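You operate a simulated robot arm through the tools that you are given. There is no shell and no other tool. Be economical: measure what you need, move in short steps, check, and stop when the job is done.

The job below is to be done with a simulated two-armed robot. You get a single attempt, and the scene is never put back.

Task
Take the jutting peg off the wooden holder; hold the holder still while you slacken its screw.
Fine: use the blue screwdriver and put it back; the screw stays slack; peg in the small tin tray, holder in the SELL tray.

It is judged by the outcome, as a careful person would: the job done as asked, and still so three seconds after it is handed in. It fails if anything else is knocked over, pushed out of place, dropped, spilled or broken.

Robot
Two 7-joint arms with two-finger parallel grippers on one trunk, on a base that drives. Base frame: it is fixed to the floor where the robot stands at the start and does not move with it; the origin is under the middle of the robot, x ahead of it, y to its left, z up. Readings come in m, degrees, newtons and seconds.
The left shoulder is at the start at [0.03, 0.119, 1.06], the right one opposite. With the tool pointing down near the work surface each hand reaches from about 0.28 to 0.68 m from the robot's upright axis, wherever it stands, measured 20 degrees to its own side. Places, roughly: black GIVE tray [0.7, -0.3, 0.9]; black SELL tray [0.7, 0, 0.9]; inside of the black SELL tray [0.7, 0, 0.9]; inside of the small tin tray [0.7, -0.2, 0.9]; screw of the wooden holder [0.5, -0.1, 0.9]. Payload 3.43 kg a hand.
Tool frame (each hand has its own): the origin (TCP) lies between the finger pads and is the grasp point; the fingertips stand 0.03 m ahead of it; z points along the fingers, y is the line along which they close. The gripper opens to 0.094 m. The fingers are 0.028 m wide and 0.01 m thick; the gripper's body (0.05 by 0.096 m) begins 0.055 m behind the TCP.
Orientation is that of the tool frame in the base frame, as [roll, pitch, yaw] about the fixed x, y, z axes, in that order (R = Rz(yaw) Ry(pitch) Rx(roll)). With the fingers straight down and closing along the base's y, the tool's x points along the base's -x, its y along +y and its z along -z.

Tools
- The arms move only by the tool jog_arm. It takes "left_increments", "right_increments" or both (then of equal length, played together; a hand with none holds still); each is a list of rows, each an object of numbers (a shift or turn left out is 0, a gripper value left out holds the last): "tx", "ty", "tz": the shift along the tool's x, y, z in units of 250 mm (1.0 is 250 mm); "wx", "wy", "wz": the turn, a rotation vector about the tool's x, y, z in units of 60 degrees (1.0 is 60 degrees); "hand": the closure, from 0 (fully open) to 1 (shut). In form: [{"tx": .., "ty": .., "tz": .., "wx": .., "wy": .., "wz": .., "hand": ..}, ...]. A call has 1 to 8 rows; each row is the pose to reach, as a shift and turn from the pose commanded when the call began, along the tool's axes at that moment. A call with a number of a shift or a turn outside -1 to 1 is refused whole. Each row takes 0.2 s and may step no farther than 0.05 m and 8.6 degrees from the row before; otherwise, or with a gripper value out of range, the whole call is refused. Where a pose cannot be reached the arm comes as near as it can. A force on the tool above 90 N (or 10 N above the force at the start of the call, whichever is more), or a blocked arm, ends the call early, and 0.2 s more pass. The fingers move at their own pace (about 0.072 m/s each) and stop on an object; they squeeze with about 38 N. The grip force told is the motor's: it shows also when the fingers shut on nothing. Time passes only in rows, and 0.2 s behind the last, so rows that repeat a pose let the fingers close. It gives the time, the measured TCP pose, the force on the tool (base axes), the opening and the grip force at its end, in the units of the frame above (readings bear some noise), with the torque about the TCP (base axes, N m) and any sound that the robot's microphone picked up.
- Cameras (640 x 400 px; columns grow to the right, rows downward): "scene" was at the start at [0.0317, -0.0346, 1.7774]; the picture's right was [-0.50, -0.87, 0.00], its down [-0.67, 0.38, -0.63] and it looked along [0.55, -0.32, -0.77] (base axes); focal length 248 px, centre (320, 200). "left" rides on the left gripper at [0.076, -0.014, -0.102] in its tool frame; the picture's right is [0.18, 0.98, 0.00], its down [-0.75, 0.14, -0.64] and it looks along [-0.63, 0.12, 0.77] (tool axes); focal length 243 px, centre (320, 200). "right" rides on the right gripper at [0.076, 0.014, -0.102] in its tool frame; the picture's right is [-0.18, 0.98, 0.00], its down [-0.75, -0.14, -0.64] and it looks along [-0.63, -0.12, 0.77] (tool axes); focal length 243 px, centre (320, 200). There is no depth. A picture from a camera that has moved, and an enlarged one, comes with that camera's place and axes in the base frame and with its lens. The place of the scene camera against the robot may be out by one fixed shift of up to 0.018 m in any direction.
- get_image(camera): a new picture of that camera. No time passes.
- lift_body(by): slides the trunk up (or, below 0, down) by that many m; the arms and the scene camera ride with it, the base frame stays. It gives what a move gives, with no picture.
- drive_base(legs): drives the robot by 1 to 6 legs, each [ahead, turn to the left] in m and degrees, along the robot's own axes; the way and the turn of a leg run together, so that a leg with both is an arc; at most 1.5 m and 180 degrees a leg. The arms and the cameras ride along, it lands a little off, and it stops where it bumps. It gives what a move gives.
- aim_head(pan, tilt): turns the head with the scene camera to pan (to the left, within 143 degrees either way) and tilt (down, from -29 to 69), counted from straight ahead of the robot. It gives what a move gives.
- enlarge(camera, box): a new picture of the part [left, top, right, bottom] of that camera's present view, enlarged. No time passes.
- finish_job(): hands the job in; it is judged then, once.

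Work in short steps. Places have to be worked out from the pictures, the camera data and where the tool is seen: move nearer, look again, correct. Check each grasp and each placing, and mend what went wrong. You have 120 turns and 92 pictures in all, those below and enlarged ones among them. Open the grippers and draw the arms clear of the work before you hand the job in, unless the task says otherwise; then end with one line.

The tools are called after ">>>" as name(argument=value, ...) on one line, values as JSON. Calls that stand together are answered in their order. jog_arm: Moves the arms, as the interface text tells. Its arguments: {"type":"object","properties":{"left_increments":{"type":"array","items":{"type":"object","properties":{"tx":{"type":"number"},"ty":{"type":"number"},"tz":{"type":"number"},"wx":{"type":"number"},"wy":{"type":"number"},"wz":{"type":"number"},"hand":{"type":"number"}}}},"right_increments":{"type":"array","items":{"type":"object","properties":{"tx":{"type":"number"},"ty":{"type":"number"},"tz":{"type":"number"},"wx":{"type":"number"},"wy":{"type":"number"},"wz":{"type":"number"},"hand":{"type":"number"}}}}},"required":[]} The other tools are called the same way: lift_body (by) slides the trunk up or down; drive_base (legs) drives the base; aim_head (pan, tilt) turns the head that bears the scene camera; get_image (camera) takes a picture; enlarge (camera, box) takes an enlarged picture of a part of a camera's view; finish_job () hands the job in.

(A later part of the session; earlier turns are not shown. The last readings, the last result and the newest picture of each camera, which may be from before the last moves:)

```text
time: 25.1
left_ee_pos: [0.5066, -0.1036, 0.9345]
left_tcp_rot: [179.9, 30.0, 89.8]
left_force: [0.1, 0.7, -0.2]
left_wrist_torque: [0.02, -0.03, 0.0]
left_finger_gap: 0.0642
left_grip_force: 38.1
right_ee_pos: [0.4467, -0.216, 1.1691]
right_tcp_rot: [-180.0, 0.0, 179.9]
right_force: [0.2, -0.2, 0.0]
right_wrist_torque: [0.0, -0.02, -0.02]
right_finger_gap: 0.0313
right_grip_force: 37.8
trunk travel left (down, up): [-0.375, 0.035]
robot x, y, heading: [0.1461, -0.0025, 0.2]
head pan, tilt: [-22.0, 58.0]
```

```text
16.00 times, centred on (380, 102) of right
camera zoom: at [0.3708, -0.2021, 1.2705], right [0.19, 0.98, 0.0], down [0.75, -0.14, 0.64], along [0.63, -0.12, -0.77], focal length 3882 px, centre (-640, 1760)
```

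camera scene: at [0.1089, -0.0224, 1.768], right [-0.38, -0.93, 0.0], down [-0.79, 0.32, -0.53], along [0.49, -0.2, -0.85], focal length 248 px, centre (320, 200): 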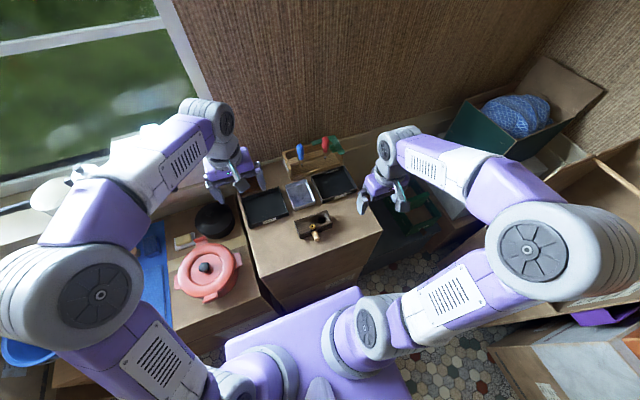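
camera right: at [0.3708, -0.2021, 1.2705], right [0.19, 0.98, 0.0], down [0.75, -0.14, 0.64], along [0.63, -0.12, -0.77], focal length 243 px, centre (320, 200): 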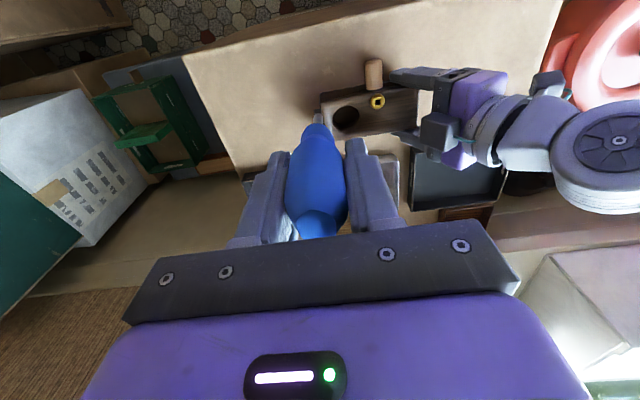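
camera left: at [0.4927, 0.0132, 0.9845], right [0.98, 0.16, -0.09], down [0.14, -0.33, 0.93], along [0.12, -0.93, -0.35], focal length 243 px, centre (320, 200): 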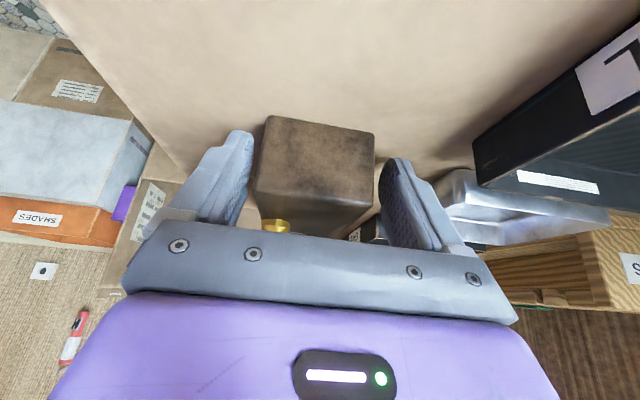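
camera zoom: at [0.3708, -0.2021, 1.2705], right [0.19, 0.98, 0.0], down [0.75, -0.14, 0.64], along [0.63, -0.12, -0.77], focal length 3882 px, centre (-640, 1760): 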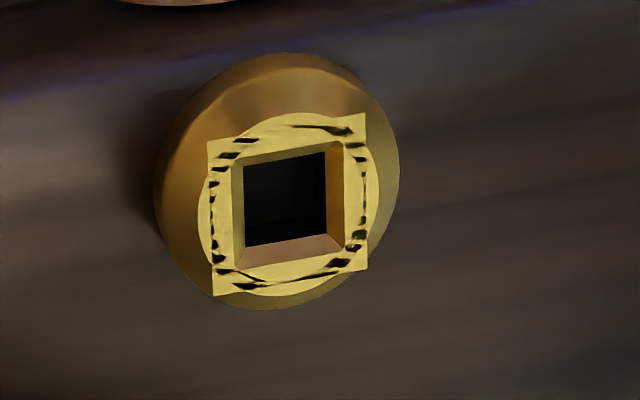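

Socket square is aligned with the axes, screw at about (0.488, −0.1495, 0.943); the bit is ~6.2 mm, tip 0.111 m ahead of the TCP. I move the tip to ~2 cm above the screw and compare.

>>> jog_arm(right_increments=[{"tx": -0.08, "ty": 0.13, "tz": 0.0}, {"tx": -0.165, "ty": 0.272, "tz": 0.05}, {"tx": -0.165, "ty": 0.272, "tz": 0.2}, {"tx": -0.165, "ty": 0.272, "tz": 0.32}, {"tx": -0.165, "ty": 0.272, "tz": 0.375}, {"tx": -0.165, "ty": 0.272, "tz": 0.375}])

>>> enlarge(camera="right", box=[280, 80, 360, 130])

>>> enlarge(camera="left", box=[230, 180, 330, 260])

```text
time: 26.5
left_ee_pos: [0.5047, -0.1029, 0.9352]
left_tcp_rot: [179.9, 30.0, 89.9]
left_force: [-0.1, -1.2, 0.6]
left_wrist_torque: [0.02, -0.08, 0.01]
left_finger_gap: 0.0639
left_grip_force: 38.0
right_ee_pos: [0.4877, -0.1497, 1.073]
right_tcp_rot: [-180.0, 0.0, 179.8]
right_force: [0.2, -0.1, -0.8]
right_wrist_torque: [-0.01, 0.02, 0.01]
right_finger_gap: 0.0314
right_grip_force: 37.7
trunk travel left (down, up): [-0.375, 0.035]
robot x, y, heading: [0.1448, -0.0011, -0.1]
head pan, tilt: [-22.0, 58.0]
```

```text
8.00 times, centred on (320, 105) of right
camera zoom: at [0.4129, -0.1351, 1.1748], right [0.19, 0.98, 0.0], down [0.75, -0.14, 0.64], along [0.63, -0.12, -0.77], focal length 1941 px, centre (320, 960)
```

zoom: 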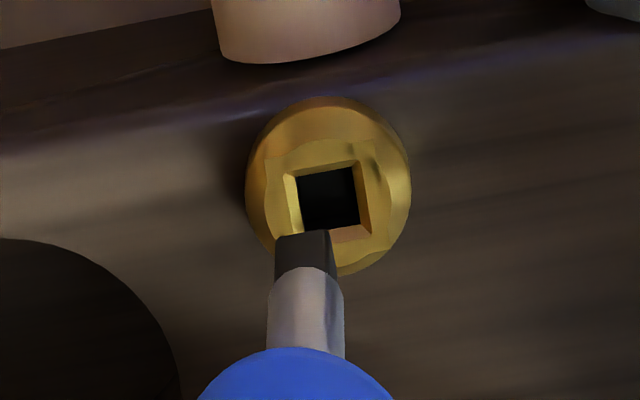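

```text
5.00 times, centred on (280, 220) of left
camera zoom: at [0.4914, 0.0131, 0.9847], right [0.98, 0.16, -0.09], down [0.14, -0.33, 0.93], along [0.12, -0.93, -0.35], focal length 1213 px, centre (520, 100)
```

zoom: 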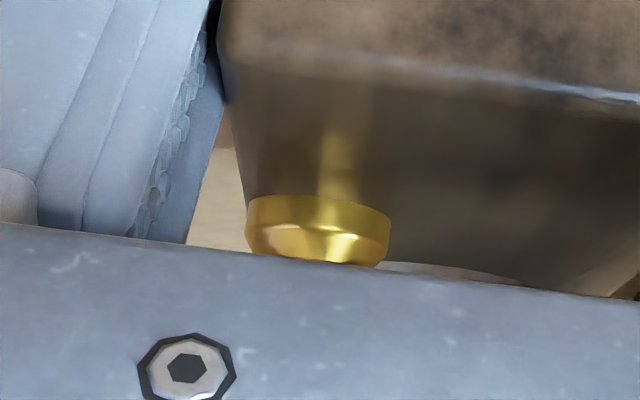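

Tip is ~1.5 mm right of and slightly short of the socket. I correct and descend to a few mm above it.

>>> jog_arm(right_increments=[{"tx": -0.003, "ty": 0.006, "tz": 0.02}, {"tx": -0.003, "ty": 0.006, "tz": 0.048}, {"tx": -0.003, "ty": 0.006, "tz": 0.048}])

>>> enlarge(camera="right", box=[288, 85, 352, 125])

```text
time: 27.3
left_ee_pos: [0.5053, -0.1036, 0.9339]
left_tcp_rot: [179.9, 30.0, 89.9]
left_force: [1.1, -0.2, -0.2]
left_wrist_torque: [-0.03, -0.07, -0.01]
left_finger_gap: 0.0637
left_grip_force: 38.3
right_ee_pos: [0.4889, -0.1482, 1.0627]
right_tcp_rot: [-179.9, -0.1, 179.9]
right_force: [-0.6, -0.2, -0.4]
right_wrist_torque: [0.0, -0.03, 0.03]
right_finger_gap: 0.0315
right_grip_force: 37.9
trunk travel left (down, up): [-0.375, 0.035]
robot x, y, heading: [0.1431, 0.0016, 0.1]
head pan, tilt: [-22.0, 58.0]
```

```text
10.00 times, centred on (320, 105) of right
camera zoom: at [0.4135, -0.1329, 1.163], right [0.19, 0.98, 0.0], down [0.75, -0.14, 0.64], along [0.63, -0.12, -0.77], focal length 2426 px, centre (320, 1150)
```

zoom: 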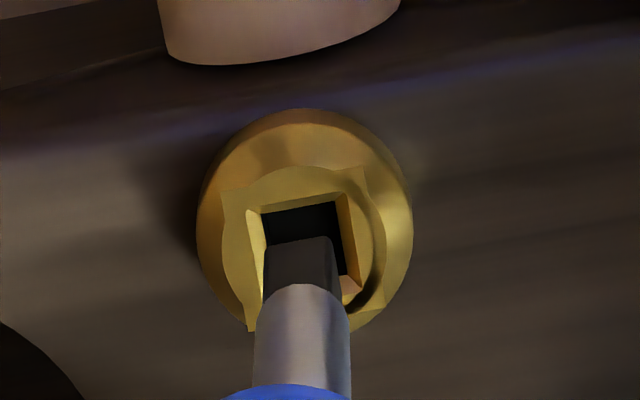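

The tip looks centred laterally; I check the fore-aft alignment in the scene camera.

>>> enlarge(camera="scene", box=[290, 205, 350, 255])

```text
8.00 times, centred on (320, 230) of scene
camera zoom: at [0.1734, -0.0226, 1.818], right [-0.38, -0.93, 0.0], down [-0.79, 0.32, -0.53], along [0.49, -0.2, -0.85], focal length 1986 px, centre (320, -40)
```

zoom: 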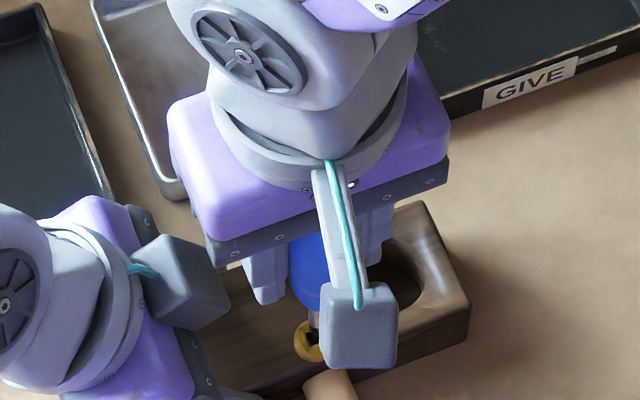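

Not decisive, so I descend gently another ~1.2 cm, watching the force.

>>> jog_arm(right_increments=[{"tx": -0.002, "ty": 0.001, "tz": 0.016}, {"tx": -0.002, "ty": 0.001, "tz": 0.032}, {"tx": -0.002, "ty": 0.001, "tz": 0.048}, {"tx": -0.002, "ty": 0.001, "tz": 0.048}])

>>> enlarge(camera="right", box=[288, 85, 352, 125])

```text
time: 28.3
left_ee_pos: [0.5064, -0.1035, 0.9348]
left_tcp_rot: [179.8, 30.1, 89.9]
left_force: [0.0, -1.3, -0.4]
left_wrist_torque: [-0.03, -0.07, -0.06]
left_finger_gap: 0.0637
left_grip_force: 37.6
right_ee_pos: [0.4891, -0.1475, 1.0486]
right_tcp_rot: [-180.0, -0.1, 179.9]
right_force: [-1.1, 0.1, -0.9]
right_wrist_torque: [0.0, -0.03, 0.0]
right_finger_gap: 0.0313
right_grip_force: 37.6
trunk travel left (down, up): [-0.375, 0.035]
robot x, y, heading: [0.1445, -0.0016, -0.1]
head pan, tilt: [-22.0, 58.0]
```

```text
10.00 times, centred on (320, 105) of right
camera zoom: at [0.4146, -0.1328, 1.1506], right [0.19, 0.98, 0.0], down [0.75, -0.14, 0.64], along [0.63, -0.12, -0.77], focal length 2426 px, centre (320, 1150)
```

zoom: 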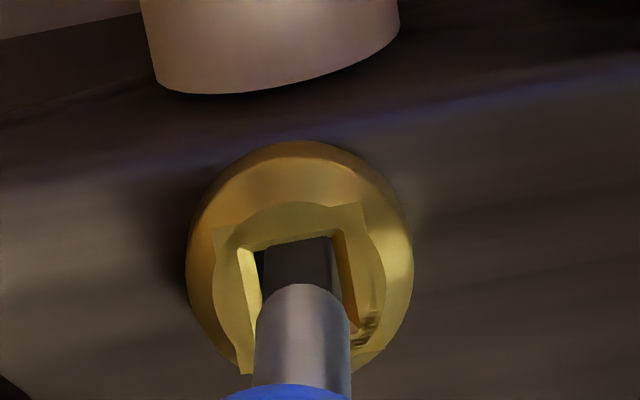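

The tip is at the rim of the socket, nearly centred. I nudge 0.6 mm ahead, 0.3 mm right, and press down further.

>>> jog_arm(right_increments=[{"tx": -0.0025, "ty": -0.0012}, {"tx": -0.0025, "ty": -0.0012, "tz": 0.012}, {"tx": -0.0025, "ty": -0.0012, "tz": 0.024}, {"tx": -0.0025, "ty": -0.0012, "tz": 0.024}])

>>> enlarge(camera="right", box=[288, 85, 352, 125])

```text
time: 29.3
left_ee_pos: [0.505, -0.1037, 0.9349]
left_tcp_rot: [179.8, 30.1, 89.8]
left_force: [-0.1, -0.9, 1.0]
left_wrist_torque: [-0.01, -0.08, -0.05]
left_finger_gap: 0.0642
left_grip_force: 38.1
right_ee_pos: [0.4915, -0.1478, 1.0431]
right_tcp_rot: [179.9, 0.0, 179.9]
right_force: [0.4, 0.5, -0.9]
right_wrist_torque: [-0.02, 0.0, -0.01]
right_finger_gap: 0.0313
right_grip_force: 38.7
trunk travel left (down, up): [-0.375, 0.035]
robot x, y, heading: [0.1445, 0.002, -0.1]
head pan, tilt: [-22.0, 58.0]
```

```text
10.00 times, centred on (320, 105) of right
camera zoom: at [0.4154, -0.1332, 1.1448], right [0.19, 0.98, 0.0], down [0.75, -0.14, 0.64], along [0.63, -0.12, -0.77], focal length 2426 px, centre (320, 1150)
```

zoom: 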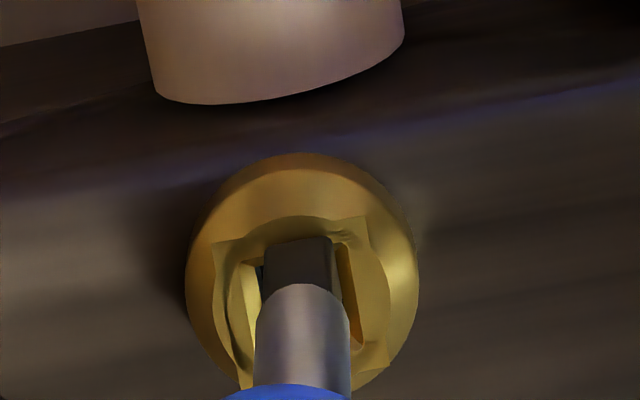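

The bit still shows in front of the near rim, so it sits ~1.5–2 mm too near in x and not yet in. I shift it ahead 1.8 mm and look.

>>> jog_arm(right_increments=[{"tx": -0.004}, {"tx": -0.0075}, {"tx": -0.0075}])

>>> enlarge(camera="right", box=[296, 90, 344, 120])

```text
time: 30.1
left_ee_pos: [0.5058, -0.1038, 0.9349]
left_tcp_rot: [179.9, 30.1, 89.9]
left_force: [0.5, -0.2, -0.5]
left_wrist_torque: [-0.02, -0.08, -0.04]
left_finger_gap: 0.0639
left_grip_force: 38.0
right_ee_pos: [0.4922, -0.1472, 1.0438]
right_tcp_rot: [180.0, 0.0, 179.9]
right_force: [-0.4, 0.1, -0.1]
right_wrist_torque: [-0.03, -0.02, 0.02]
right_finger_gap: 0.0313
right_grip_force: 38.4
trunk travel left (down, up): [-0.375, 0.035]
robot x, y, heading: [0.1441, -0.0009, -0.1]
head pan, tilt: [-22.0, 58.0]
```

```text
13.33 times, centred on (320, 105) of right
camera zoom: at [0.4171, -0.1333, 1.1449], right [0.19, 0.98, 0.0], down [0.75, -0.14, 0.64], along [0.63, -0.12, -0.77], focal length 3235 px, centre (320, 1467)
```

zoom: 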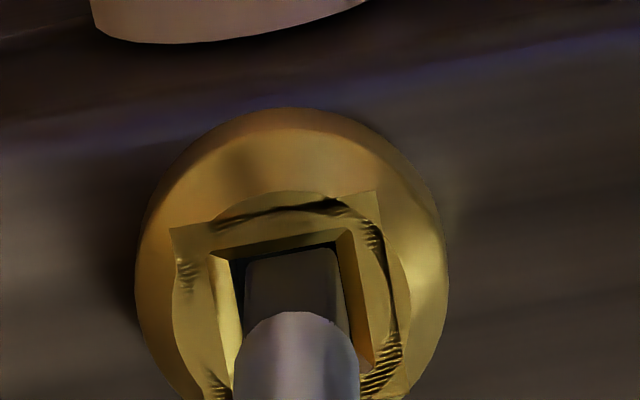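

Now the bit lies within the inner square. I shift 0.4 mm right, and descend 4 mm.

>>> jog_arm(right_increments=[{"tx": -0.002, "ty": -0.0016}, {"tx": -0.002, "ty": -0.0016, "tz": 0.008}, {"tx": -0.002, "ty": -0.0016, "tz": 0.016}, {"tx": -0.002, "ty": -0.0016, "tz": 0.016}])

>>> enlarge(camera="right", box=[296, 90, 344, 120])

```text
time: 31.1
left_ee_pos: [0.5056, -0.1026, 0.935]
left_tcp_rot: [179.9, 30.1, 89.8]
left_force: [-1.2, 0.4, 1.2]
left_wrist_torque: [-0.06, -0.19, -0.07]
left_finger_gap: 0.0642
left_grip_force: 38.0
right_ee_pos: [0.4936, -0.147, 1.0396]
right_tcp_rot: [-180.0, 0.1, 179.9]
right_force: [2.0, -1.4, 1.4]
right_wrist_torque: [-0.06, -0.22, 0.0]
right_finger_gap: 0.0314
right_grip_force: 38.4
trunk travel left (down, up): [-0.375, 0.035]
robot x, y, heading: [0.1431, 0.0032, -0.2]
head pan, tilt: [-22.0, 58.0]
```

```text
13.33 times, centred on (320, 105) of right
camera zoom: at [0.4174, -0.1333, 1.1413], right [0.19, 0.98, 0.0], down [0.75, -0.14, 0.64], along [0.63, -0.12, -0.77], focal length 3235 px, centre (320, 1467)
```

zoom: 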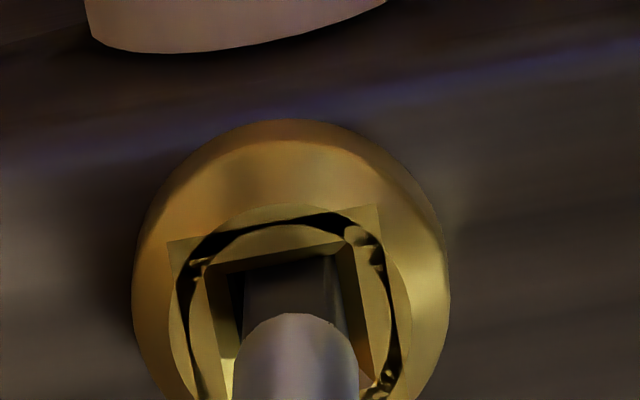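

The bit's end is now inside (light contact force pushing it ahead). I follow with 0.6 mm ahead and 5 mm down.

>>> jog_arm(right_increments=[{"tx": -0.0025, "ty": -0.001}, {"tx": -0.0025, "ty": -0.001, "tz": 0.01}, {"tx": -0.0025, "ty": -0.001, "tz": 0.02}, {"tx": -0.0025, "ty": -0.001, "tz": 0.02}])

>>> enlarge(camera="right", box=[296, 90, 344, 120])

```text
time: 32.1
left_ee_pos: [0.5058, -0.1034, 0.9343]
left_tcp_rot: [180.0, 30.0, 90.0]
left_force: [0.2, -1.4, -0.4]
left_wrist_torque: [-0.01, -0.06, -0.09]
left_finger_gap: 0.064
left_grip_force: 38.3
right_ee_pos: [0.4923, -0.1477, 1.0353]
right_tcp_rot: [180.0, 0.1, 179.9]
right_force: [-0.1, -0.7, 5.6]
right_wrist_torque: [0.01, 0.09, -0.01]
right_finger_gap: 0.0311
right_grip_force: 37.3
trunk travel left (down, up): [-0.375, 0.035]
robot x, y, heading: [0.1426, 0.0003, -0.2]
head pan, tilt: [-22.0, 58.0]
```

```text
13.33 times, centred on (320, 105) of right
camera zoom: at [0.4174, -0.1334, 1.1368], right [0.19, 0.98, 0.0], down [0.75, -0.14, 0.64], along [0.63, -0.12, -0.77], focal length 3235 px, centre (320, 1467)
```

zoom: 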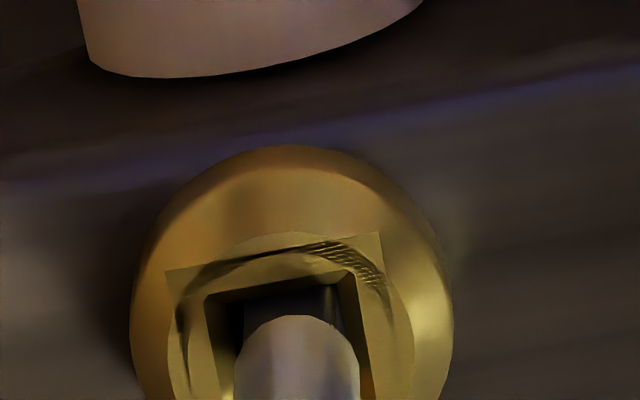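

The bit is nearly fully seated (5.6 N). I press 2 mm more and then begin turning anticlockwise (seen from above), compensating for the small tip offset.

>>> jog_arm(right_increments=[{"tz": 0.006}, {"tz": 0.008}, {"tz": 0.008, "wz": -0.06}, {"tz": 0.008, "wz": -0.12, "tx": 0.001, "ty": 0.001}, {"tz": 0.008, "wz": -0.18, "tx": 0.0015, "ty": 0.0012}, {"tz": 0.008, "wz": -0.24, "tx": 0.002, "ty": 0.0015}])

>>> enlarge(camera="right", box=[280, 80, 360, 130])

```text
time: 33.5
left_ee_pos: [0.5056, -0.1032, 0.9369]
left_tcp_rot: [180.0, 30.1, 89.8]
left_force: [5.6, -7.3, -18.9]
left_wrist_torque: [0.26, -0.12, 0.43]
left_finger_gap: 0.064
left_grip_force: 37.1
right_ee_pos: [0.4935, -0.1481, 1.0344]
right_tcp_rot: [-179.9, 0.3, -165.6]
right_force: [0.3, 5.0, 54.4]
right_wrist_torque: [0.41, 0.36, -0.11]
right_finger_gap: 0.0314
right_grip_force: 37.6
trunk travel left (down, up): [-0.375, 0.035]
robot x, y, heading: [0.146, -0.0026, -0.1]
head pan, tilt: [-22.0, 58.0]
```

```text
8.00 times, centred on (320, 105) of right
camera zoom: at [0.4164, -0.1519, 1.1352], right [-0.07, 1.0, 0.0], down [0.76, 0.05, 0.65], along [0.65, 0.04, -0.76], focal length 1941 px, centre (320, 960)
```

zoom: 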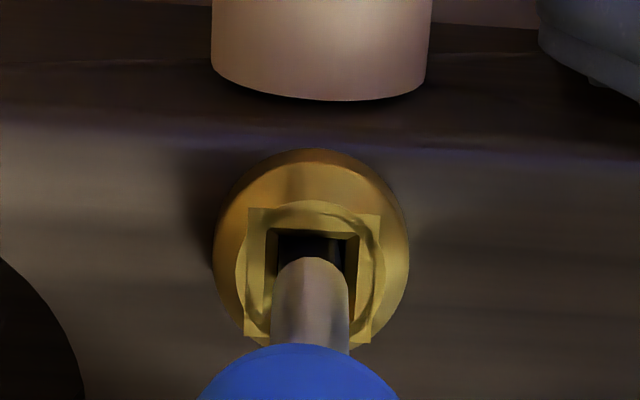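

Force rose to 54 N downward without much torque, and the socket has not visibly turned. I ease up ~1.5 mm and look closely at the bit against the socket.

>>> jog_arm(right_increments=[{"tz": -0.004}, {"tz": -0.006}])

>>> enlarge(camera="right", box=[300, 93, 340, 118])

```text
time: 34.1
left_ee_pos: [0.5044, -0.1035, 0.934]
left_tcp_rot: [179.9, 30.1, 89.7]
left_force: [-2.5, -3.5, -3.7]
left_wrist_torque: [0.39, -0.08, 0.14]
left_finger_gap: 0.0638
left_grip_force: 38.4
right_ee_pos: [0.4936, -0.1465, 1.0338]
right_tcp_rot: [179.9, 0.0, -165.6]
right_force: [7.3, 8.1, 22.0]
right_wrist_torque: [0.71, -0.52, -0.12]
right_finger_gap: 0.0317
right_grip_force: 37.3
trunk travel left (down, up): [-0.375, 0.035]
robot x, y, heading: [0.1471, 0.0032, -0.1]
head pan, tilt: [-22.0, 58.0]
```

```text
16.00 times, centred on (320, 106) of right
camera zoom: at [0.4165, -0.152, 1.1355], right [-0.07, 1.0, 0.0], down [0.76, 0.05, 0.64], along [0.64, 0.04, -0.77], focal length 3882 px, centre (320, 1712)
```

zoom: 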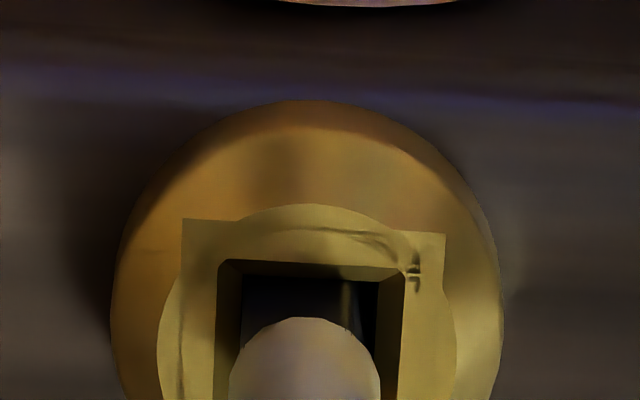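

Side forces show the tip wants to move about +x, +y. I relieve those by ~0.7 mm and turn on to 30°.

>>> jog_arm(right_increments=[{"tx": -0.0025, "ty": 0.0025}, {"tx": -0.0025, "ty": 0.0025, "wz": -0.06}, {"tx": -0.0025, "ty": 0.0025, "wz": -0.12}, {"tx": -0.0025, "ty": 0.0025, "wz": -0.18}, {"tx": -0.0025, "ty": 0.0025, "wz": -0.26}])

>>> enlarge(camera="right", box=[300, 93, 340, 118])

```text
time: 35.3
left_ee_pos: [0.5055, -0.1042, 0.9344]
left_tcp_rot: [179.9, 30.1, 89.8]
left_force: [-5.3, -8.5, 0.1]
left_wrist_torque: [0.42, 0.16, 0.03]
left_finger_gap: 0.0642
left_grip_force: 38.2
right_ee_pos: [0.4918, -0.1478, 1.0329]
right_tcp_rot: [180.0, 0.0, -149.9]
right_force: [2.0, 11.0, 6.6]
right_wrist_torque: [0.9, -0.18, -0.14]
right_finger_gap: 0.0314
right_grip_force: 38.4
trunk travel left (down, up): [-0.375, 0.035]
robot x, y, heading: [0.1425, 0.0014, -0.1]
head pan, tilt: [-22.0, 58.0]
```

```text
16.00 times, centred on (320, 106) of right
camera zoom: at [0.4203, -0.1725, 1.1357], right [-0.33, 0.94, 0.0], down [0.72, 0.26, 0.64], along [0.6, 0.21, -0.77], focal length 3882 px, centre (320, 1712)
```

zoom: 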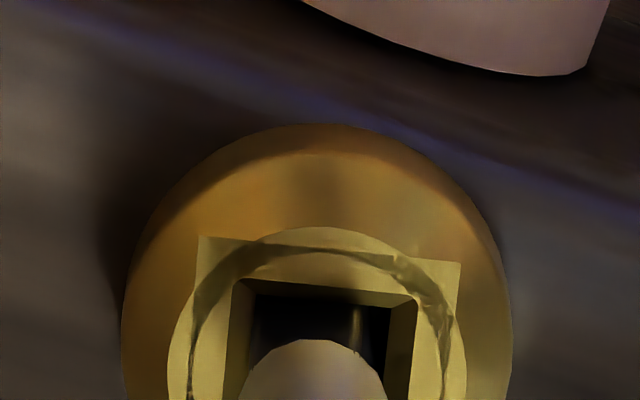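

The socket is now turning with the bit (~13° so far). I relieve the side force again and continue turning 45°.

>>> jog_arm(right_increments=[{"tx": -0.003, "ty": 0.003}, {"tx": -0.003, "ty": 0.003, "wz": -0.13}, {"tx": -0.003, "ty": 0.003, "wz": -0.26}, {"tx": -0.003, "ty": 0.003, "wz": -0.39}, {"tx": -0.003, "ty": 0.003, "wz": -0.52}, {"tx": -0.003, "ty": 0.003, "wz": -0.65}, {"tx": -0.003, "ty": 0.003, "wz": -0.75}])

>>> get_image(camera="right")

```text
time: 36.9
left_ee_pos: [0.5053, -0.1036, 0.9352]
left_tcp_rot: [179.8, 30.1, 89.8]
left_force: [9.3, -14.5, -2.2]
left_wrist_torque: [-0.17, 0.21, 0.64]
left_finger_gap: 0.0643
left_grip_force: 38.4
right_ee_pos: [0.4931, -0.1472, 1.0336]
right_tcp_rot: [180.0, -0.1, -105.0]
right_force: [-10.0, 11.6, 7.9]
right_wrist_torque: [0.97, 0.96, -0.14]
right_finger_gap: 0.032
right_grip_force: 37.8
trunk travel left (down, up): [-0.375, 0.035]
robot x, y, heading: [0.1433, 0.0, 0.1]
head pan, tilt: [-22.0, 58.0]
```

```text
44 pictures are left
camera right: at [0.46, -0.2166, 1.1356], right [-0.9, 0.43, 0.0], down [0.33, 0.69, 0.64], along [0.28, 0.58, -0.77], focal length 243 px, centre (320, 200)
```

right: 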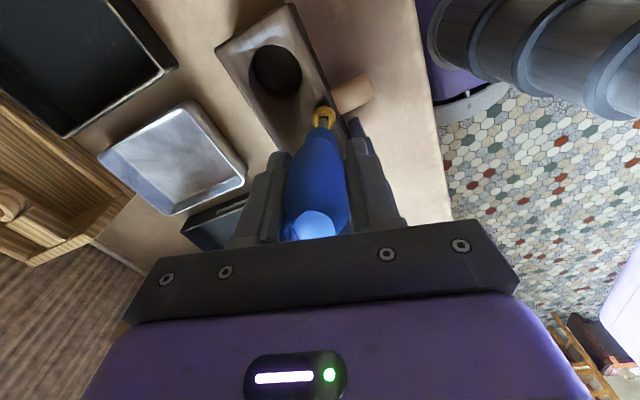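

Turned 75° by now. Side force is ~15 N, so I relieve ~1.9 mm along it first and continue 40° more.

>>> jog_arm(right_increments=[{"tx": -0.0025, "ty": 0.0035}, {"tx": -0.0045, "ty": 0.0064}, {"tx": -0.0045, "ty": 0.0064}])

```text
time: 37.7
left_ee_pos: [0.507, -0.1038, 0.9343]
left_tcp_rot: [179.8, 29.9, 90.0]
left_force: [9.4, -2.9, 8.2]
left_wrist_torque: [-0.82, 0.34, 0.55]
left_finger_gap: 0.064
left_grip_force: 38.4
right_ee_pos: [0.4913, -0.1463, 1.0343]
right_tcp_rot: [-180.0, -0.1, -105.1]
right_force: [-7.4, -2.2, 0.9]
right_wrist_torque: [-0.19, 0.64, -0.01]
right_finger_gap: 0.0317
right_grip_force: 37.8
trunk travel left (down, up): [-0.375, 0.035]
robot x, y, heading: [0.1447, 0.0013, -0.3]
head pan, tilt: [-22.0, 58.0]
```

Side force dropped much. I continue turning 45° with tip-offset compensation and a slight press.

>>> jog_arm(right_increments=[{"tx": 0.0005, "ty": 0.002, "tz": 0.002, "wz": -0.13}, {"tx": 0.001, "ty": 0.003, "tz": 0.003, "wz": -0.26}, {"tx": 0.0015, "ty": 0.004, "tz": 0.003, "wz": -0.39}, {"tx": 0.002, "ty": 0.005, "tz": 0.003, "wz": -0.52}, {"tx": 0.0025, "ty": 0.0055, "tz": 0.003, "wz": -0.65}, {"tx": 0.0028, "ty": 0.0059, "tz": 0.003, "wz": -0.75}])

>>> enlarge(camera="right", box=[280, 80, 370, 140])

```text
time: 39.1
left_ee_pos: [0.5067, -0.1028, 0.9352]
left_tcp_rot: [179.9, 30.1, 90.0]
left_force: [17.3, -2.0, 2.7]
left_wrist_torque: [0.24, 0.47, 0.83]
left_finger_gap: 0.0639
left_grip_force: 38.1
right_ee_pos: [0.4909, -0.1453, 1.0347]
right_tcp_rot: [-179.9, -0.1, -59.9]
right_force: [-15.3, 1.4, 12.7]
right_wrist_torque: [0.04, 1.35, -0.09]
right_finger_gap: 0.0319
right_grip_force: 37.7
trunk travel left (down, up): [-0.375, 0.035]
robot x, y, heading: [0.1453, 0.003, -0.0]
head pan, tilt: [-22.0, 58.0]
```

```text
6.67 times, centred on (325, 110) of right
camera zoom: at [0.5166, -0.2181, 1.1351], right [-0.94, -0.33, 0.0], down [-0.26, 0.72, 0.64], along [-0.21, 0.61, -0.77], focal length 1618 px, centre (287, 800)
```

zoom: 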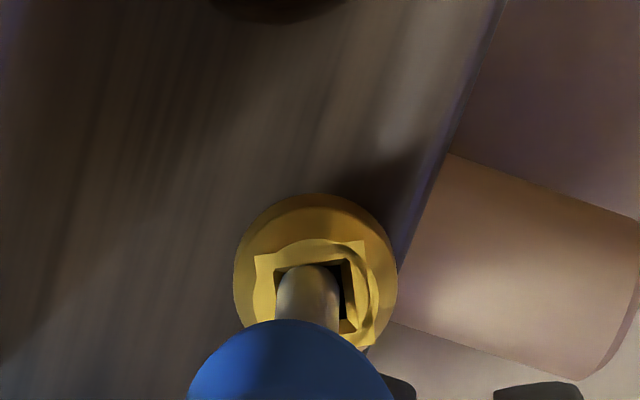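

Screw follows: ~105° turned. I relieve the x side force and go another 45°.

>>> jog_arm(right_increments=[{"tx": -0.003, "ty": 0.0055}, {"tx": -0.0028, "ty": 0.0065, "wz": -0.13}, {"tx": -0.0025, "ty": 0.007, "wz": -0.26}, {"tx": -0.0022, "ty": 0.0077, "wz": -0.39}, {"tx": -0.0018, "ty": 0.0085, "wz": -0.52}, {"tx": -0.0015, "ty": 0.009, "wz": -0.65}, {"tx": -0.0014, "ty": 0.0092, "wz": -0.75}])

```text
time: 40.7
left_ee_pos: [0.5053, -0.1027, 0.935]
left_tcp_rot: [179.9, 29.9, 89.9]
left_force: [14.7, 5.9, 7.4]
left_wrist_torque: [-0.24, 0.43, 0.49]
left_finger_gap: 0.0639
left_grip_force: 37.6
right_ee_pos: [0.4885, -0.1469, 1.0321]
right_tcp_rot: [179.8, 0.0, -15.0]
right_force: [-9.3, -7.2, 11.9]
right_wrist_torque: [-0.61, 0.76, -0.11]
right_finger_gap: 0.0317
right_grip_force: 38.3
trunk travel left (down, up): [-0.375, 0.035]
robot x, y, heading: [0.1465, 0.0004, -0.0]
head pan, tilt: [-22.0, 58.0]
```

No limit yet at 165°. Another 45° with the same relief.

>>> jog_arm(right_increments=[{"tx": -0.003, "ty": 0.004}, {"tx": -0.0028, "ty": 0.0048, "wz": -0.13}, {"tx": -0.0025, "ty": 0.0056, "wz": -0.26}, {"tx": -0.0022, "ty": 0.0063, "wz": -0.39}, {"tx": -0.0018, "ty": 0.007, "wz": -0.52}, {"tx": -0.0015, "ty": 0.0077, "wz": -0.65}, {"tx": -0.0014, "ty": 0.0081, "wz": -0.75}])

>>> enlarge(camera="right", box=[260, 60, 390, 150])

```text
time: 42.3
left_ee_pos: [0.5068, -0.1043, 0.9366]
left_tcp_rot: [179.8, 30.0, 89.8]
left_force: [10.2, 9.4, 13.3]
left_wrist_torque: [-0.24, 0.72, 0.25]
left_finger_gap: 0.064
left_grip_force: 38.2
right_ee_pos: [0.4874, -0.1474, 1.0329]
right_tcp_rot: [-180.0, 0.1, 30.3]
right_force: [-7.4, -8.1, -1.4]
right_wrist_torque: [-0.49, 0.36, 0.0]
right_finger_gap: 0.0316
right_grip_force: 38.0
trunk travel left (down, up): [-0.375, 0.035]
robot x, y, heading: [0.1502, 0.0031, -0.2]
head pan, tilt: [-22.0, 58.0]
```

```text
4.44 times, centred on (325, 105) of right
camera zoom: at [0.5611, -0.1214, 1.1349], right [0.33, -0.94, 0.0], down [-0.72, -0.26, 0.64], along [-0.61, -0.22, -0.77], focal length 1078 px, centre (298, 622)
```

zoom: 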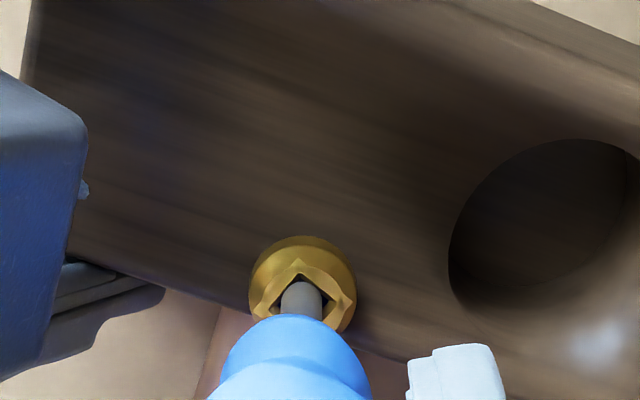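

The socket now appears 45° off the bit, so in the last segment the bit slipped or the screw reached its stop. I look closer.

>>> enlarge(camera="right", box=[305, 105, 345, 130])

>>> enlarge(camera="right", box=[250, 90, 400, 240])

```text
16.00 times, centred on (325, 118) of right
camera zoom: at [0.5611, -0.1214, 1.1349], right [0.33, -0.94, 0.0], down [-0.72, -0.26, 0.64], along [-0.61, -0.22, -0.77], focal length 3882 px, centre (240, 1520)
```

zoom: 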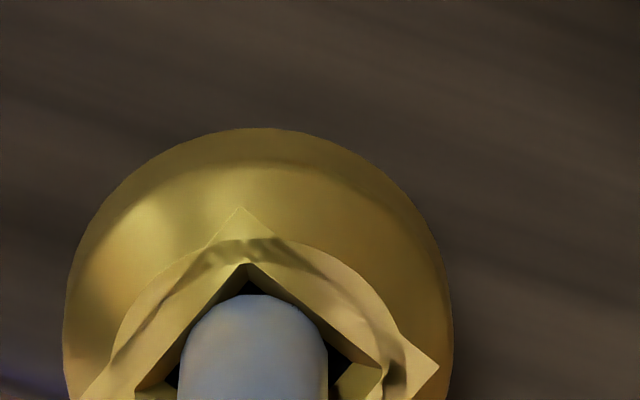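

```text
2.67 times, centred on (325, 165) of right
camera zoom: at [0.5611, -0.1214, 1.1349], right [0.33, -0.94, 0.0], down [-0.72, -0.26, 0.64], along [-0.61, -0.22, -0.77], focal length 647 px, centre (307, 293)
```

zoom: 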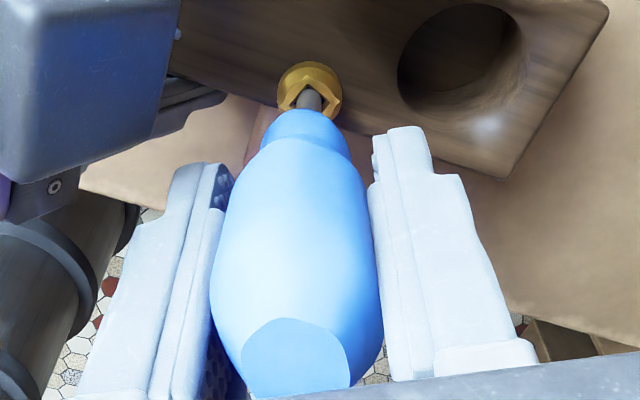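

The bit is fully seated yet the socket stopped at ~161°, so the handle slipped in my grip: probably the screw's end of travel. I test with 17° more and watch torque.

>>> jog_arm(right_increments=[{"tx": -0.002, "ty": 0.003, "tz": 0.002}, {"tx": -0.002, "ty": 0.003, "tz": 0.002, "wz": -0.1}, {"tx": -0.002, "ty": 0.0035, "tz": 0.002, "wz": -0.2}, {"tx": -0.002, "ty": 0.004, "tz": 0.002, "wz": -0.3}])

>>> enlarge(camera="right", box=[305, 105, 345, 130])

```text
time: 43.3
left_ee_pos: [0.506, -0.1029, 0.9352]
left_tcp_rot: [179.9, 30.0, 89.9]
left_force: [10.4, 2.1, 2.0]
left_wrist_torque: [0.28, 0.07, 0.37]
left_finger_gap: 0.0638
left_grip_force: 37.7
right_ee_pos: [0.4891, -0.148, 1.0341]
right_tcp_rot: [179.9, -0.1, 48.1]
right_force: [-7.3, -3.3, 14.1]
right_wrist_torque: [-0.13, 0.63, 0.02]
right_finger_gap: 0.0315
right_grip_force: 38.0
trunk travel left (down, up): [-0.375, 0.035]
robot x, y, heading: [0.145, 0.0026, -0.1]
head pan, tilt: [-22.0, 58.0]
```

```text
16.00 times, centred on (325, 118) of right
camera zoom: at [0.5499, -0.1004, 1.1348], right [0.61, -0.79, 0.0], down [-0.61, -0.47, 0.64], along [-0.51, -0.39, -0.77], focal length 3882 px, centre (240, 1520)
```

zoom: 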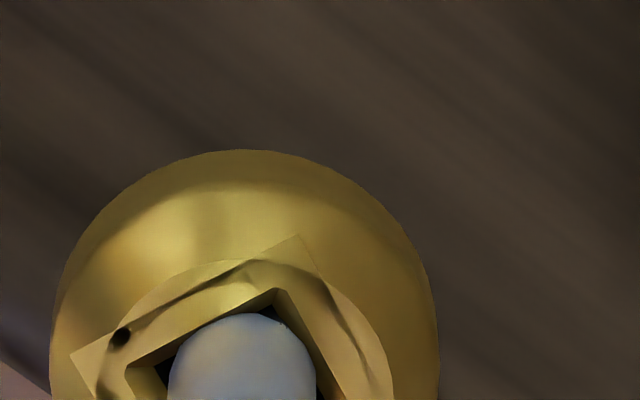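

The socket stays at ~160° while the hand turned on: the screw is at its slack end. I lift the driver straight out.

>>> jog_arm(right_increments=[{"tz": -0.02}, {"tz": -0.06}, {"tz": -0.16}, {"tz": -0.3}, {"tz": -0.4}, {"tz": -0.4}])

>>> jog_arm(right_increments=[{"wz": 0.13}, {"wz": 0.26}, {"wz": 0.39}, {"wz": 0.52}, {"wz": 0.65}, {"wz": 0.78}, {"wz": 0.91}, {"wz": 1.0}])

>>> jog_arm(right_increments=[{"wz": 0.13}, {"wz": 0.26}, {"wz": 0.39}, {"wz": 0.52}, {"wz": 0.65}, {"wz": 0.78}, {"wz": 0.91}, {"wz": 1.0}])

>>> jog_arm(right_increments=[{"wz": 0.13}, {"wz": 0.26}, {"wz": 0.39}, {"wz": 0.52}, {"wz": 0.65}, {"wz": 0.78}, {"wz": 0.91}, {"wz": 1.0}])

>>> jog_arm(right_increments=[{"wz": 0.13}, {"wz": 0.26}, {"wz": 0.39}, {"wz": 0.52}, {"wz": 0.65}, {"wz": 0.78}, {"wz": 0.8}])

>>> get_image(camera="right")

```text
time: 44.7
left_ee_pos: [0.5057, -0.1034, 0.9348]
left_tcp_rot: [-180.0, 29.9, 89.8]
left_force: [-2.6, -2.0, 4.2]
left_wrist_torque: [0.15, -0.06, -0.04]
left_finger_gap: 0.0639
left_grip_force: 38.2
right_ee_pos: [0.4871, -0.1504, 1.1335]
right_tcp_rot: [180.0, -0.1, 48.0]
right_force: [-0.1, -0.1, -0.9]
right_wrist_torque: [-0.01, 0.02, 0.01]
right_finger_gap: 0.0311
right_grip_force: 38.0
trunk travel left (down, up): [-0.375, 0.035]
robot x, y, heading: [0.1446, -0.0007, 0.0]
head pan, tilt: [-22.0, 58.0]
```

```text
time: 46.5
left_ee_pos: [0.5058, -0.1034, 0.9357]
left_tcp_rot: [179.9, 30.0, 89.9]
left_force: [-0.6, 0.0, 2.4]
left_wrist_torque: [0.13, 0.08, -0.01]
left_finger_gap: 0.0642
left_grip_force: 38.6
right_ee_pos: [0.4879, -0.1496, 1.1325]
right_tcp_rot: [-180.0, 0.0, -12.1]
right_force: [-0.1, -0.6, 0.1]
right_wrist_torque: [0.01, -0.04, 0.0]
right_finger_gap: 0.0313
right_grip_force: 37.9
trunk travel left (down, up): [-0.375, 0.035]
robot x, y, heading: [0.1429, 0.0019, -0.1]
head pan, tilt: [-22.0, 58.0]
```

```text
time: 48.3
left_ee_pos: [0.5044, -0.1041, 0.9344]
left_tcp_rot: [179.9, 30.0, 89.8]
left_force: [0.3, 1.4, -1.0]
left_wrist_torque: [0.13, 0.07, 0.0]
left_finger_gap: 0.0639
left_grip_force: 38.0
right_ee_pos: [0.4887, -0.149, 1.1325]
right_tcp_rot: [-180.0, 0.1, -72.2]
right_force: [-0.3, 0.0, -1.3]
right_wrist_torque: [0.02, 0.0, 0.02]
right_finger_gap: 0.0314
right_grip_force: 38.1
trunk travel left (down, up): [-0.375, 0.035]
robot x, y, heading: [0.1425, -0.0001, -0.3]
head pan, tilt: [-22.0, 58.0]
```

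```text
time: 50.1
left_ee_pos: [0.5047, -0.1036, 0.9352]
left_tcp_rot: [179.9, 30.0, 89.9]
left_force: [-0.5, 0.3, -0.3]
left_wrist_torque: [0.11, 0.09, -0.02]
left_finger_gap: 0.0641
left_grip_force: 38.3
right_ee_pos: [0.488, -0.1491, 1.1341]
right_tcp_rot: [-180.0, 0.0, -132.2]
right_force: [0.0, -0.2, -0.5]
right_wrist_torque: [-0.01, 0.01, -0.01]
right_finger_gap: 0.0313
right_grip_force: 37.9
trunk travel left (down, up): [-0.375, 0.035]
robot x, y, heading: [0.147, -0.0019, -0.2]
head pan, tilt: [-22.0, 58.0]
```

```text
time: 51.7
left_ee_pos: [0.5064, -0.1037, 0.9344]
left_tcp_rot: [179.9, 30.0, 89.9]
left_force: [-0.7, -0.1, 0.0]
left_wrist_torque: [0.08, -0.01, -0.01]
left_finger_gap: 0.0639
left_grip_force: 38.0
right_ee_pos: [0.4883, -0.1494, 1.1324]
right_tcp_rot: [-180.0, 0.0, 179.8]
right_force: [0.2, -0.4, -1.2]
right_wrist_torque: [0.0, 0.02, 0.0]
right_finger_gap: 0.0313
right_grip_force: 38.0
trunk travel left (down, up): [-0.375, 0.035]
robot x, y, heading: [0.1469, -0.0026, 0.2]
head pan, tilt: [-22.0, 58.0]
```

```text
38 pictures are left
camera right: at [0.4127, -0.1342, 1.2339], right [0.19, 0.98, 0.0], down [0.75, -0.14, 0.64], along [0.63, -0.12, -0.77], focal length 243 px, centre (320, 200)
```

right: 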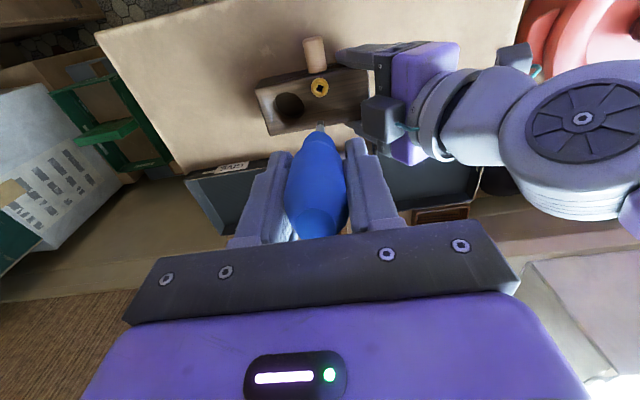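

The turned screw and block look fine. The driver's tip seems placed slightly differently in the hand; I zoom to measure it.

>>> enlarge(camera="right", box=[270, 100, 370, 240])

>>> enlarge(camera="scene", box=[270, 170, 390, 260])

```text
2.86 times, centred on (320, 170) of right
camera zoom: at [0.4127, -0.1342, 1.2339], right [0.19, 0.98, 0.0], down [0.75, -0.14, 0.64], along [0.63, -0.12, -0.77], focal length 693 px, centre (320, 286)
```

zoom: 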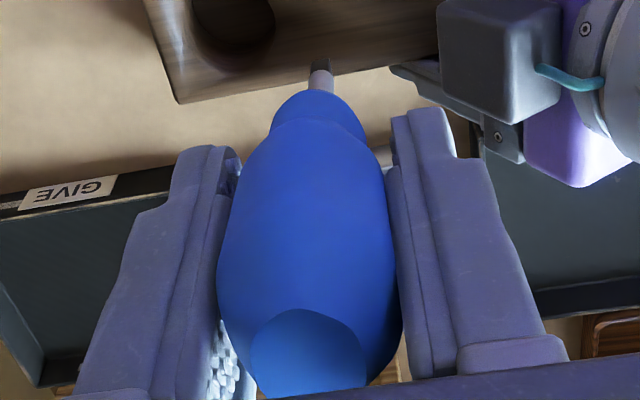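

```text
4.44 times, centred on (330, 215) of scene
camera zoom: at [0.1734, -0.0226, 1.818], right [-0.38, -0.93, 0.0], down [-0.79, 0.32, -0.53], along [0.49, -0.2, -0.85], focal length 1103 px, centre (276, 133)
```

zoom: 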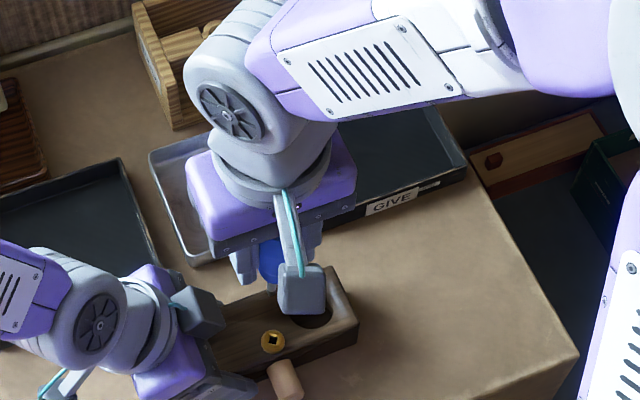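

The driver is tilted ~5° in the grip (tip ~1 cm ahead), still firmly held. I carry it back towards the rack, stopping short to compare tip and ring.

>>> jog_arm(right_increments=[{"ty": -0.1, "tz": -0.06}, {"tx": -0.13, "ty": -0.2, "tz": -0.08}, {"tx": -0.3, "ty": -0.25, "tz": -0.08}, {"tx": -0.47, "ty": -0.25, "tz": -0.08}, {"tx": -0.64, "ty": -0.25, "tz": -0.06}, {"tx": -0.81, "ty": -0.25, "tz": -0.02}, {"tx": -0.95, "ty": -0.25, "tz": 0.02}, {"tx": -1.0, "ty": -0.25, "tz": 0.02}])

>>> jog_arm(right_increments=[{"tx": -0.08}, {"tx": -0.15}, {"tx": -0.15}])

>>> get_image(camera="right")

```text
time: 53.5
left_ee_pos: [0.5059, -0.1044, 0.9346]
left_tcp_rot: [179.9, 29.9, 89.9]
left_force: [0.6, -0.4, -0.5]
left_wrist_torque: [0.12, 0.08, 0.01]
left_finger_gap: 0.0639
left_grip_force: 37.5
right_ee_pos: [0.7387, -0.2144, 1.1262]
right_tcp_rot: [-179.9, 0.1, 179.8]
right_force: [0.1, -0.3, -1.4]
right_wrist_torque: [-0.01, 0.0, 0.0]
right_finger_gap: 0.0314
right_grip_force: 38.0
trunk travel left (down, up): [-0.375, 0.035]
robot x, y, heading: [0.1434, 0.001, -0.1]
head pan, tilt: [-22.0, 58.0]
```

```text
time: 54.3
left_ee_pos: [0.5045, -0.1037, 0.9347]
left_tcp_rot: [179.9, 30.0, 89.9]
left_force: [-1.4, 0.7, 1.5]
left_wrist_torque: [0.14, 0.13, 0.02]
left_finger_gap: 0.0643
left_grip_force: 37.8
right_ee_pos: [0.7764, -0.2126, 1.1258]
right_tcp_rot: [180.0, -0.1, 180.0]
right_force: [-0.7, -0.2, -0.6]
right_wrist_torque: [0.02, -0.01, 0.01]
right_finger_gap: 0.0315
right_grip_force: 38.1
trunk travel left (down, up): [-0.375, 0.035]
robot x, y, heading: [0.1416, -0.0019, 0.1]
head pan, tilt: [-22.0, 58.0]
```

```text
35 pictures are left
camera right: at [0.7001, -0.1984, 1.228], right [0.19, 0.98, 0.0], down [0.75, -0.14, 0.64], along [0.63, -0.12, -0.77], focal length 243 px, centre (320, 200)
```

right: 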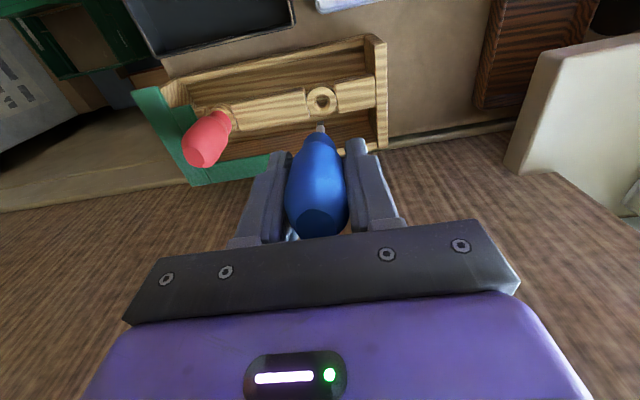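

Ring is at about (0.782, −0.213), tip judged ~5 mm beyond it. I shift back 5 mm and lower to ~1.5 cm above the ring.

>>> jog_arm(right_increments=[{"tx": 0.02}, {"tx": 0.02, "tz": 0.07}, {"tx": 0.02, "tz": 0.14}, {"tx": 0.02, "tz": 0.14}])

>>> enlarge(camera="right", box=[280, 85, 360, 145])

```text
time: 55.3
left_ee_pos: [0.5061, -0.1031, 0.9349]
left_tcp_rot: [179.9, 30.1, 89.9]
left_force: [-0.6, 0.1, 0.1]
left_wrist_torque: [0.17, 0.12, 0.0]
left_finger_gap: 0.0642
left_grip_force: 37.6
right_ee_pos: [0.7714, -0.2116, 1.0916]
right_tcp_rot: [-179.9, -0.1, 179.9]
right_force: [-0.1, 0.1, -0.1]
right_wrist_torque: [-0.01, 0.02, 0.01]
right_finger_gap: 0.0311
right_grip_force: 37.8
trunk travel left (down, up): [-0.375, 0.035]
robot x, y, heading: [0.1471, -0.0035, -0.2]
head pan, tilt: [-22.0, 58.0]
```

```text
6.67 times, centred on (320, 115) of right
camera zoom: at [0.695, -0.1973, 1.1941], right [0.19, 0.98, 0.0], down [0.75, -0.14, 0.64], along [0.63, -0.12, -0.77], focal length 1618 px, centre (320, 767)
```

zoom: 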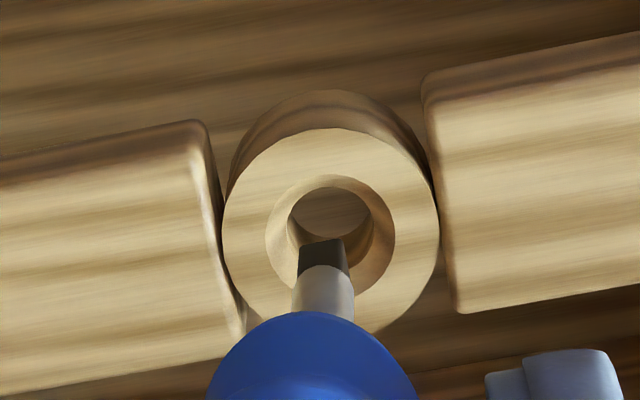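

The tip is ~1 mm right of and ~2 mm short of the hole centre. I correct and descend 2 cm along the driver's tilt.

>>> jog_arm(right_increments=[{"tx": -0.006, "ty": 0.0045}, {"tx": -0.009, "ty": 0.0045, "tz": 0.025}, {"tx": -0.011, "ty": 0.0045, "tz": 0.05}, {"tx": -0.013, "ty": 0.0045, "tz": 0.08}, {"tx": -0.013, "ty": 0.0045, "tz": 0.08}])

>>> enlarge(camera="right", box=[280, 85, 360, 145])

```text
time: 56.5
left_ee_pos: [0.5049, -0.1042, 0.9353]
left_tcp_rot: [180.0, 29.9, 89.9]
left_force: [-0.7, 0.3, 0.2]
left_wrist_torque: [0.1, 0.05, 0.03]
left_finger_gap: 0.0643
left_grip_force: 37.9
right_ee_pos: [0.7739, -0.2117, 1.072]
right_tcp_rot: [-179.9, 0.0, 179.9]
right_force: [0.5, 0.1, -1.4]
right_wrist_torque: [-0.01, 0.01, 0.01]
right_finger_gap: 0.0313
right_grip_force: 38.3
trunk travel left (down, up): [-0.375, 0.035]
robot x, y, heading: [0.1434, 0.0012, -0.1]
head pan, tilt: [-22.0, 58.0]
```

```text
6.67 times, centred on (320, 115) of right
camera zoom: at [0.6984, -0.197, 1.1746], right [0.19, 0.98, 0.0], down [0.75, -0.14, 0.64], along [0.63, -0.12, -0.77], focal length 1618 px, centre (320, 767)
```

zoom: 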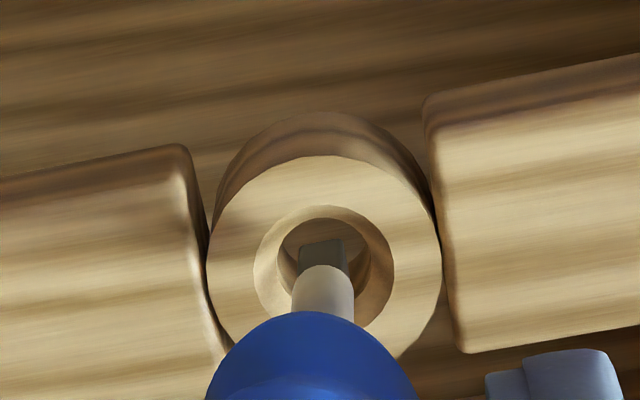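

Tip is at the hole's mouth, ~2 mm short in x. I correct while lowering 1.5 cm more.

>>> jog_arm(right_increments=[{"tx": -0.008}, {"tx": -0.01, "tz": 0.02}, {"tx": -0.011, "tz": 0.04}, {"tx": -0.013, "tz": 0.06}, {"tx": -0.013, "tz": 0.06}])

>>> enlarge(camera="right", box=[280, 85, 360, 145])

```text
time: 57.7
left_ee_pos: [0.5054, -0.1043, 0.9356]
left_tcp_rot: [179.8, 30.0, 89.9]
left_force: [-1.0, -1.0, -0.1]
left_wrist_torque: [0.08, 0.06, 0.03]
left_finger_gap: 0.0638
left_grip_force: 37.9
right_ee_pos: [0.7774, -0.2111, 1.0578]
right_tcp_rot: [-179.9, 0.0, 180.0]
right_force: [0.1, 0.6, -1.3]
right_wrist_torque: [-0.04, 0.03, -0.01]
right_finger_gap: 0.0312
right_grip_force: 38.1
trunk travel left (down, up): [-0.375, 0.035]
robot x, y, heading: [0.1422, -0.0007, 0.0]
head pan, tilt: [-22.0, 58.0]
```

```text
6.67 times, centred on (320, 115) of right
camera zoom: at [0.7016, -0.1964, 1.159], right [0.19, 0.98, 0.0], down [0.75, -0.14, 0.64], along [0.63, -0.12, -0.77], focal length 1618 px, centre (320, 767)
```

zoom: 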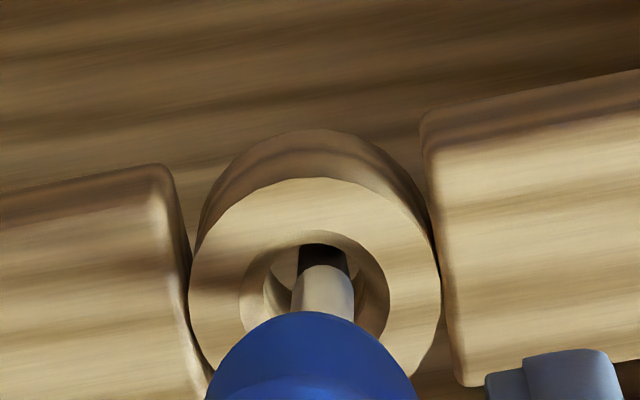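

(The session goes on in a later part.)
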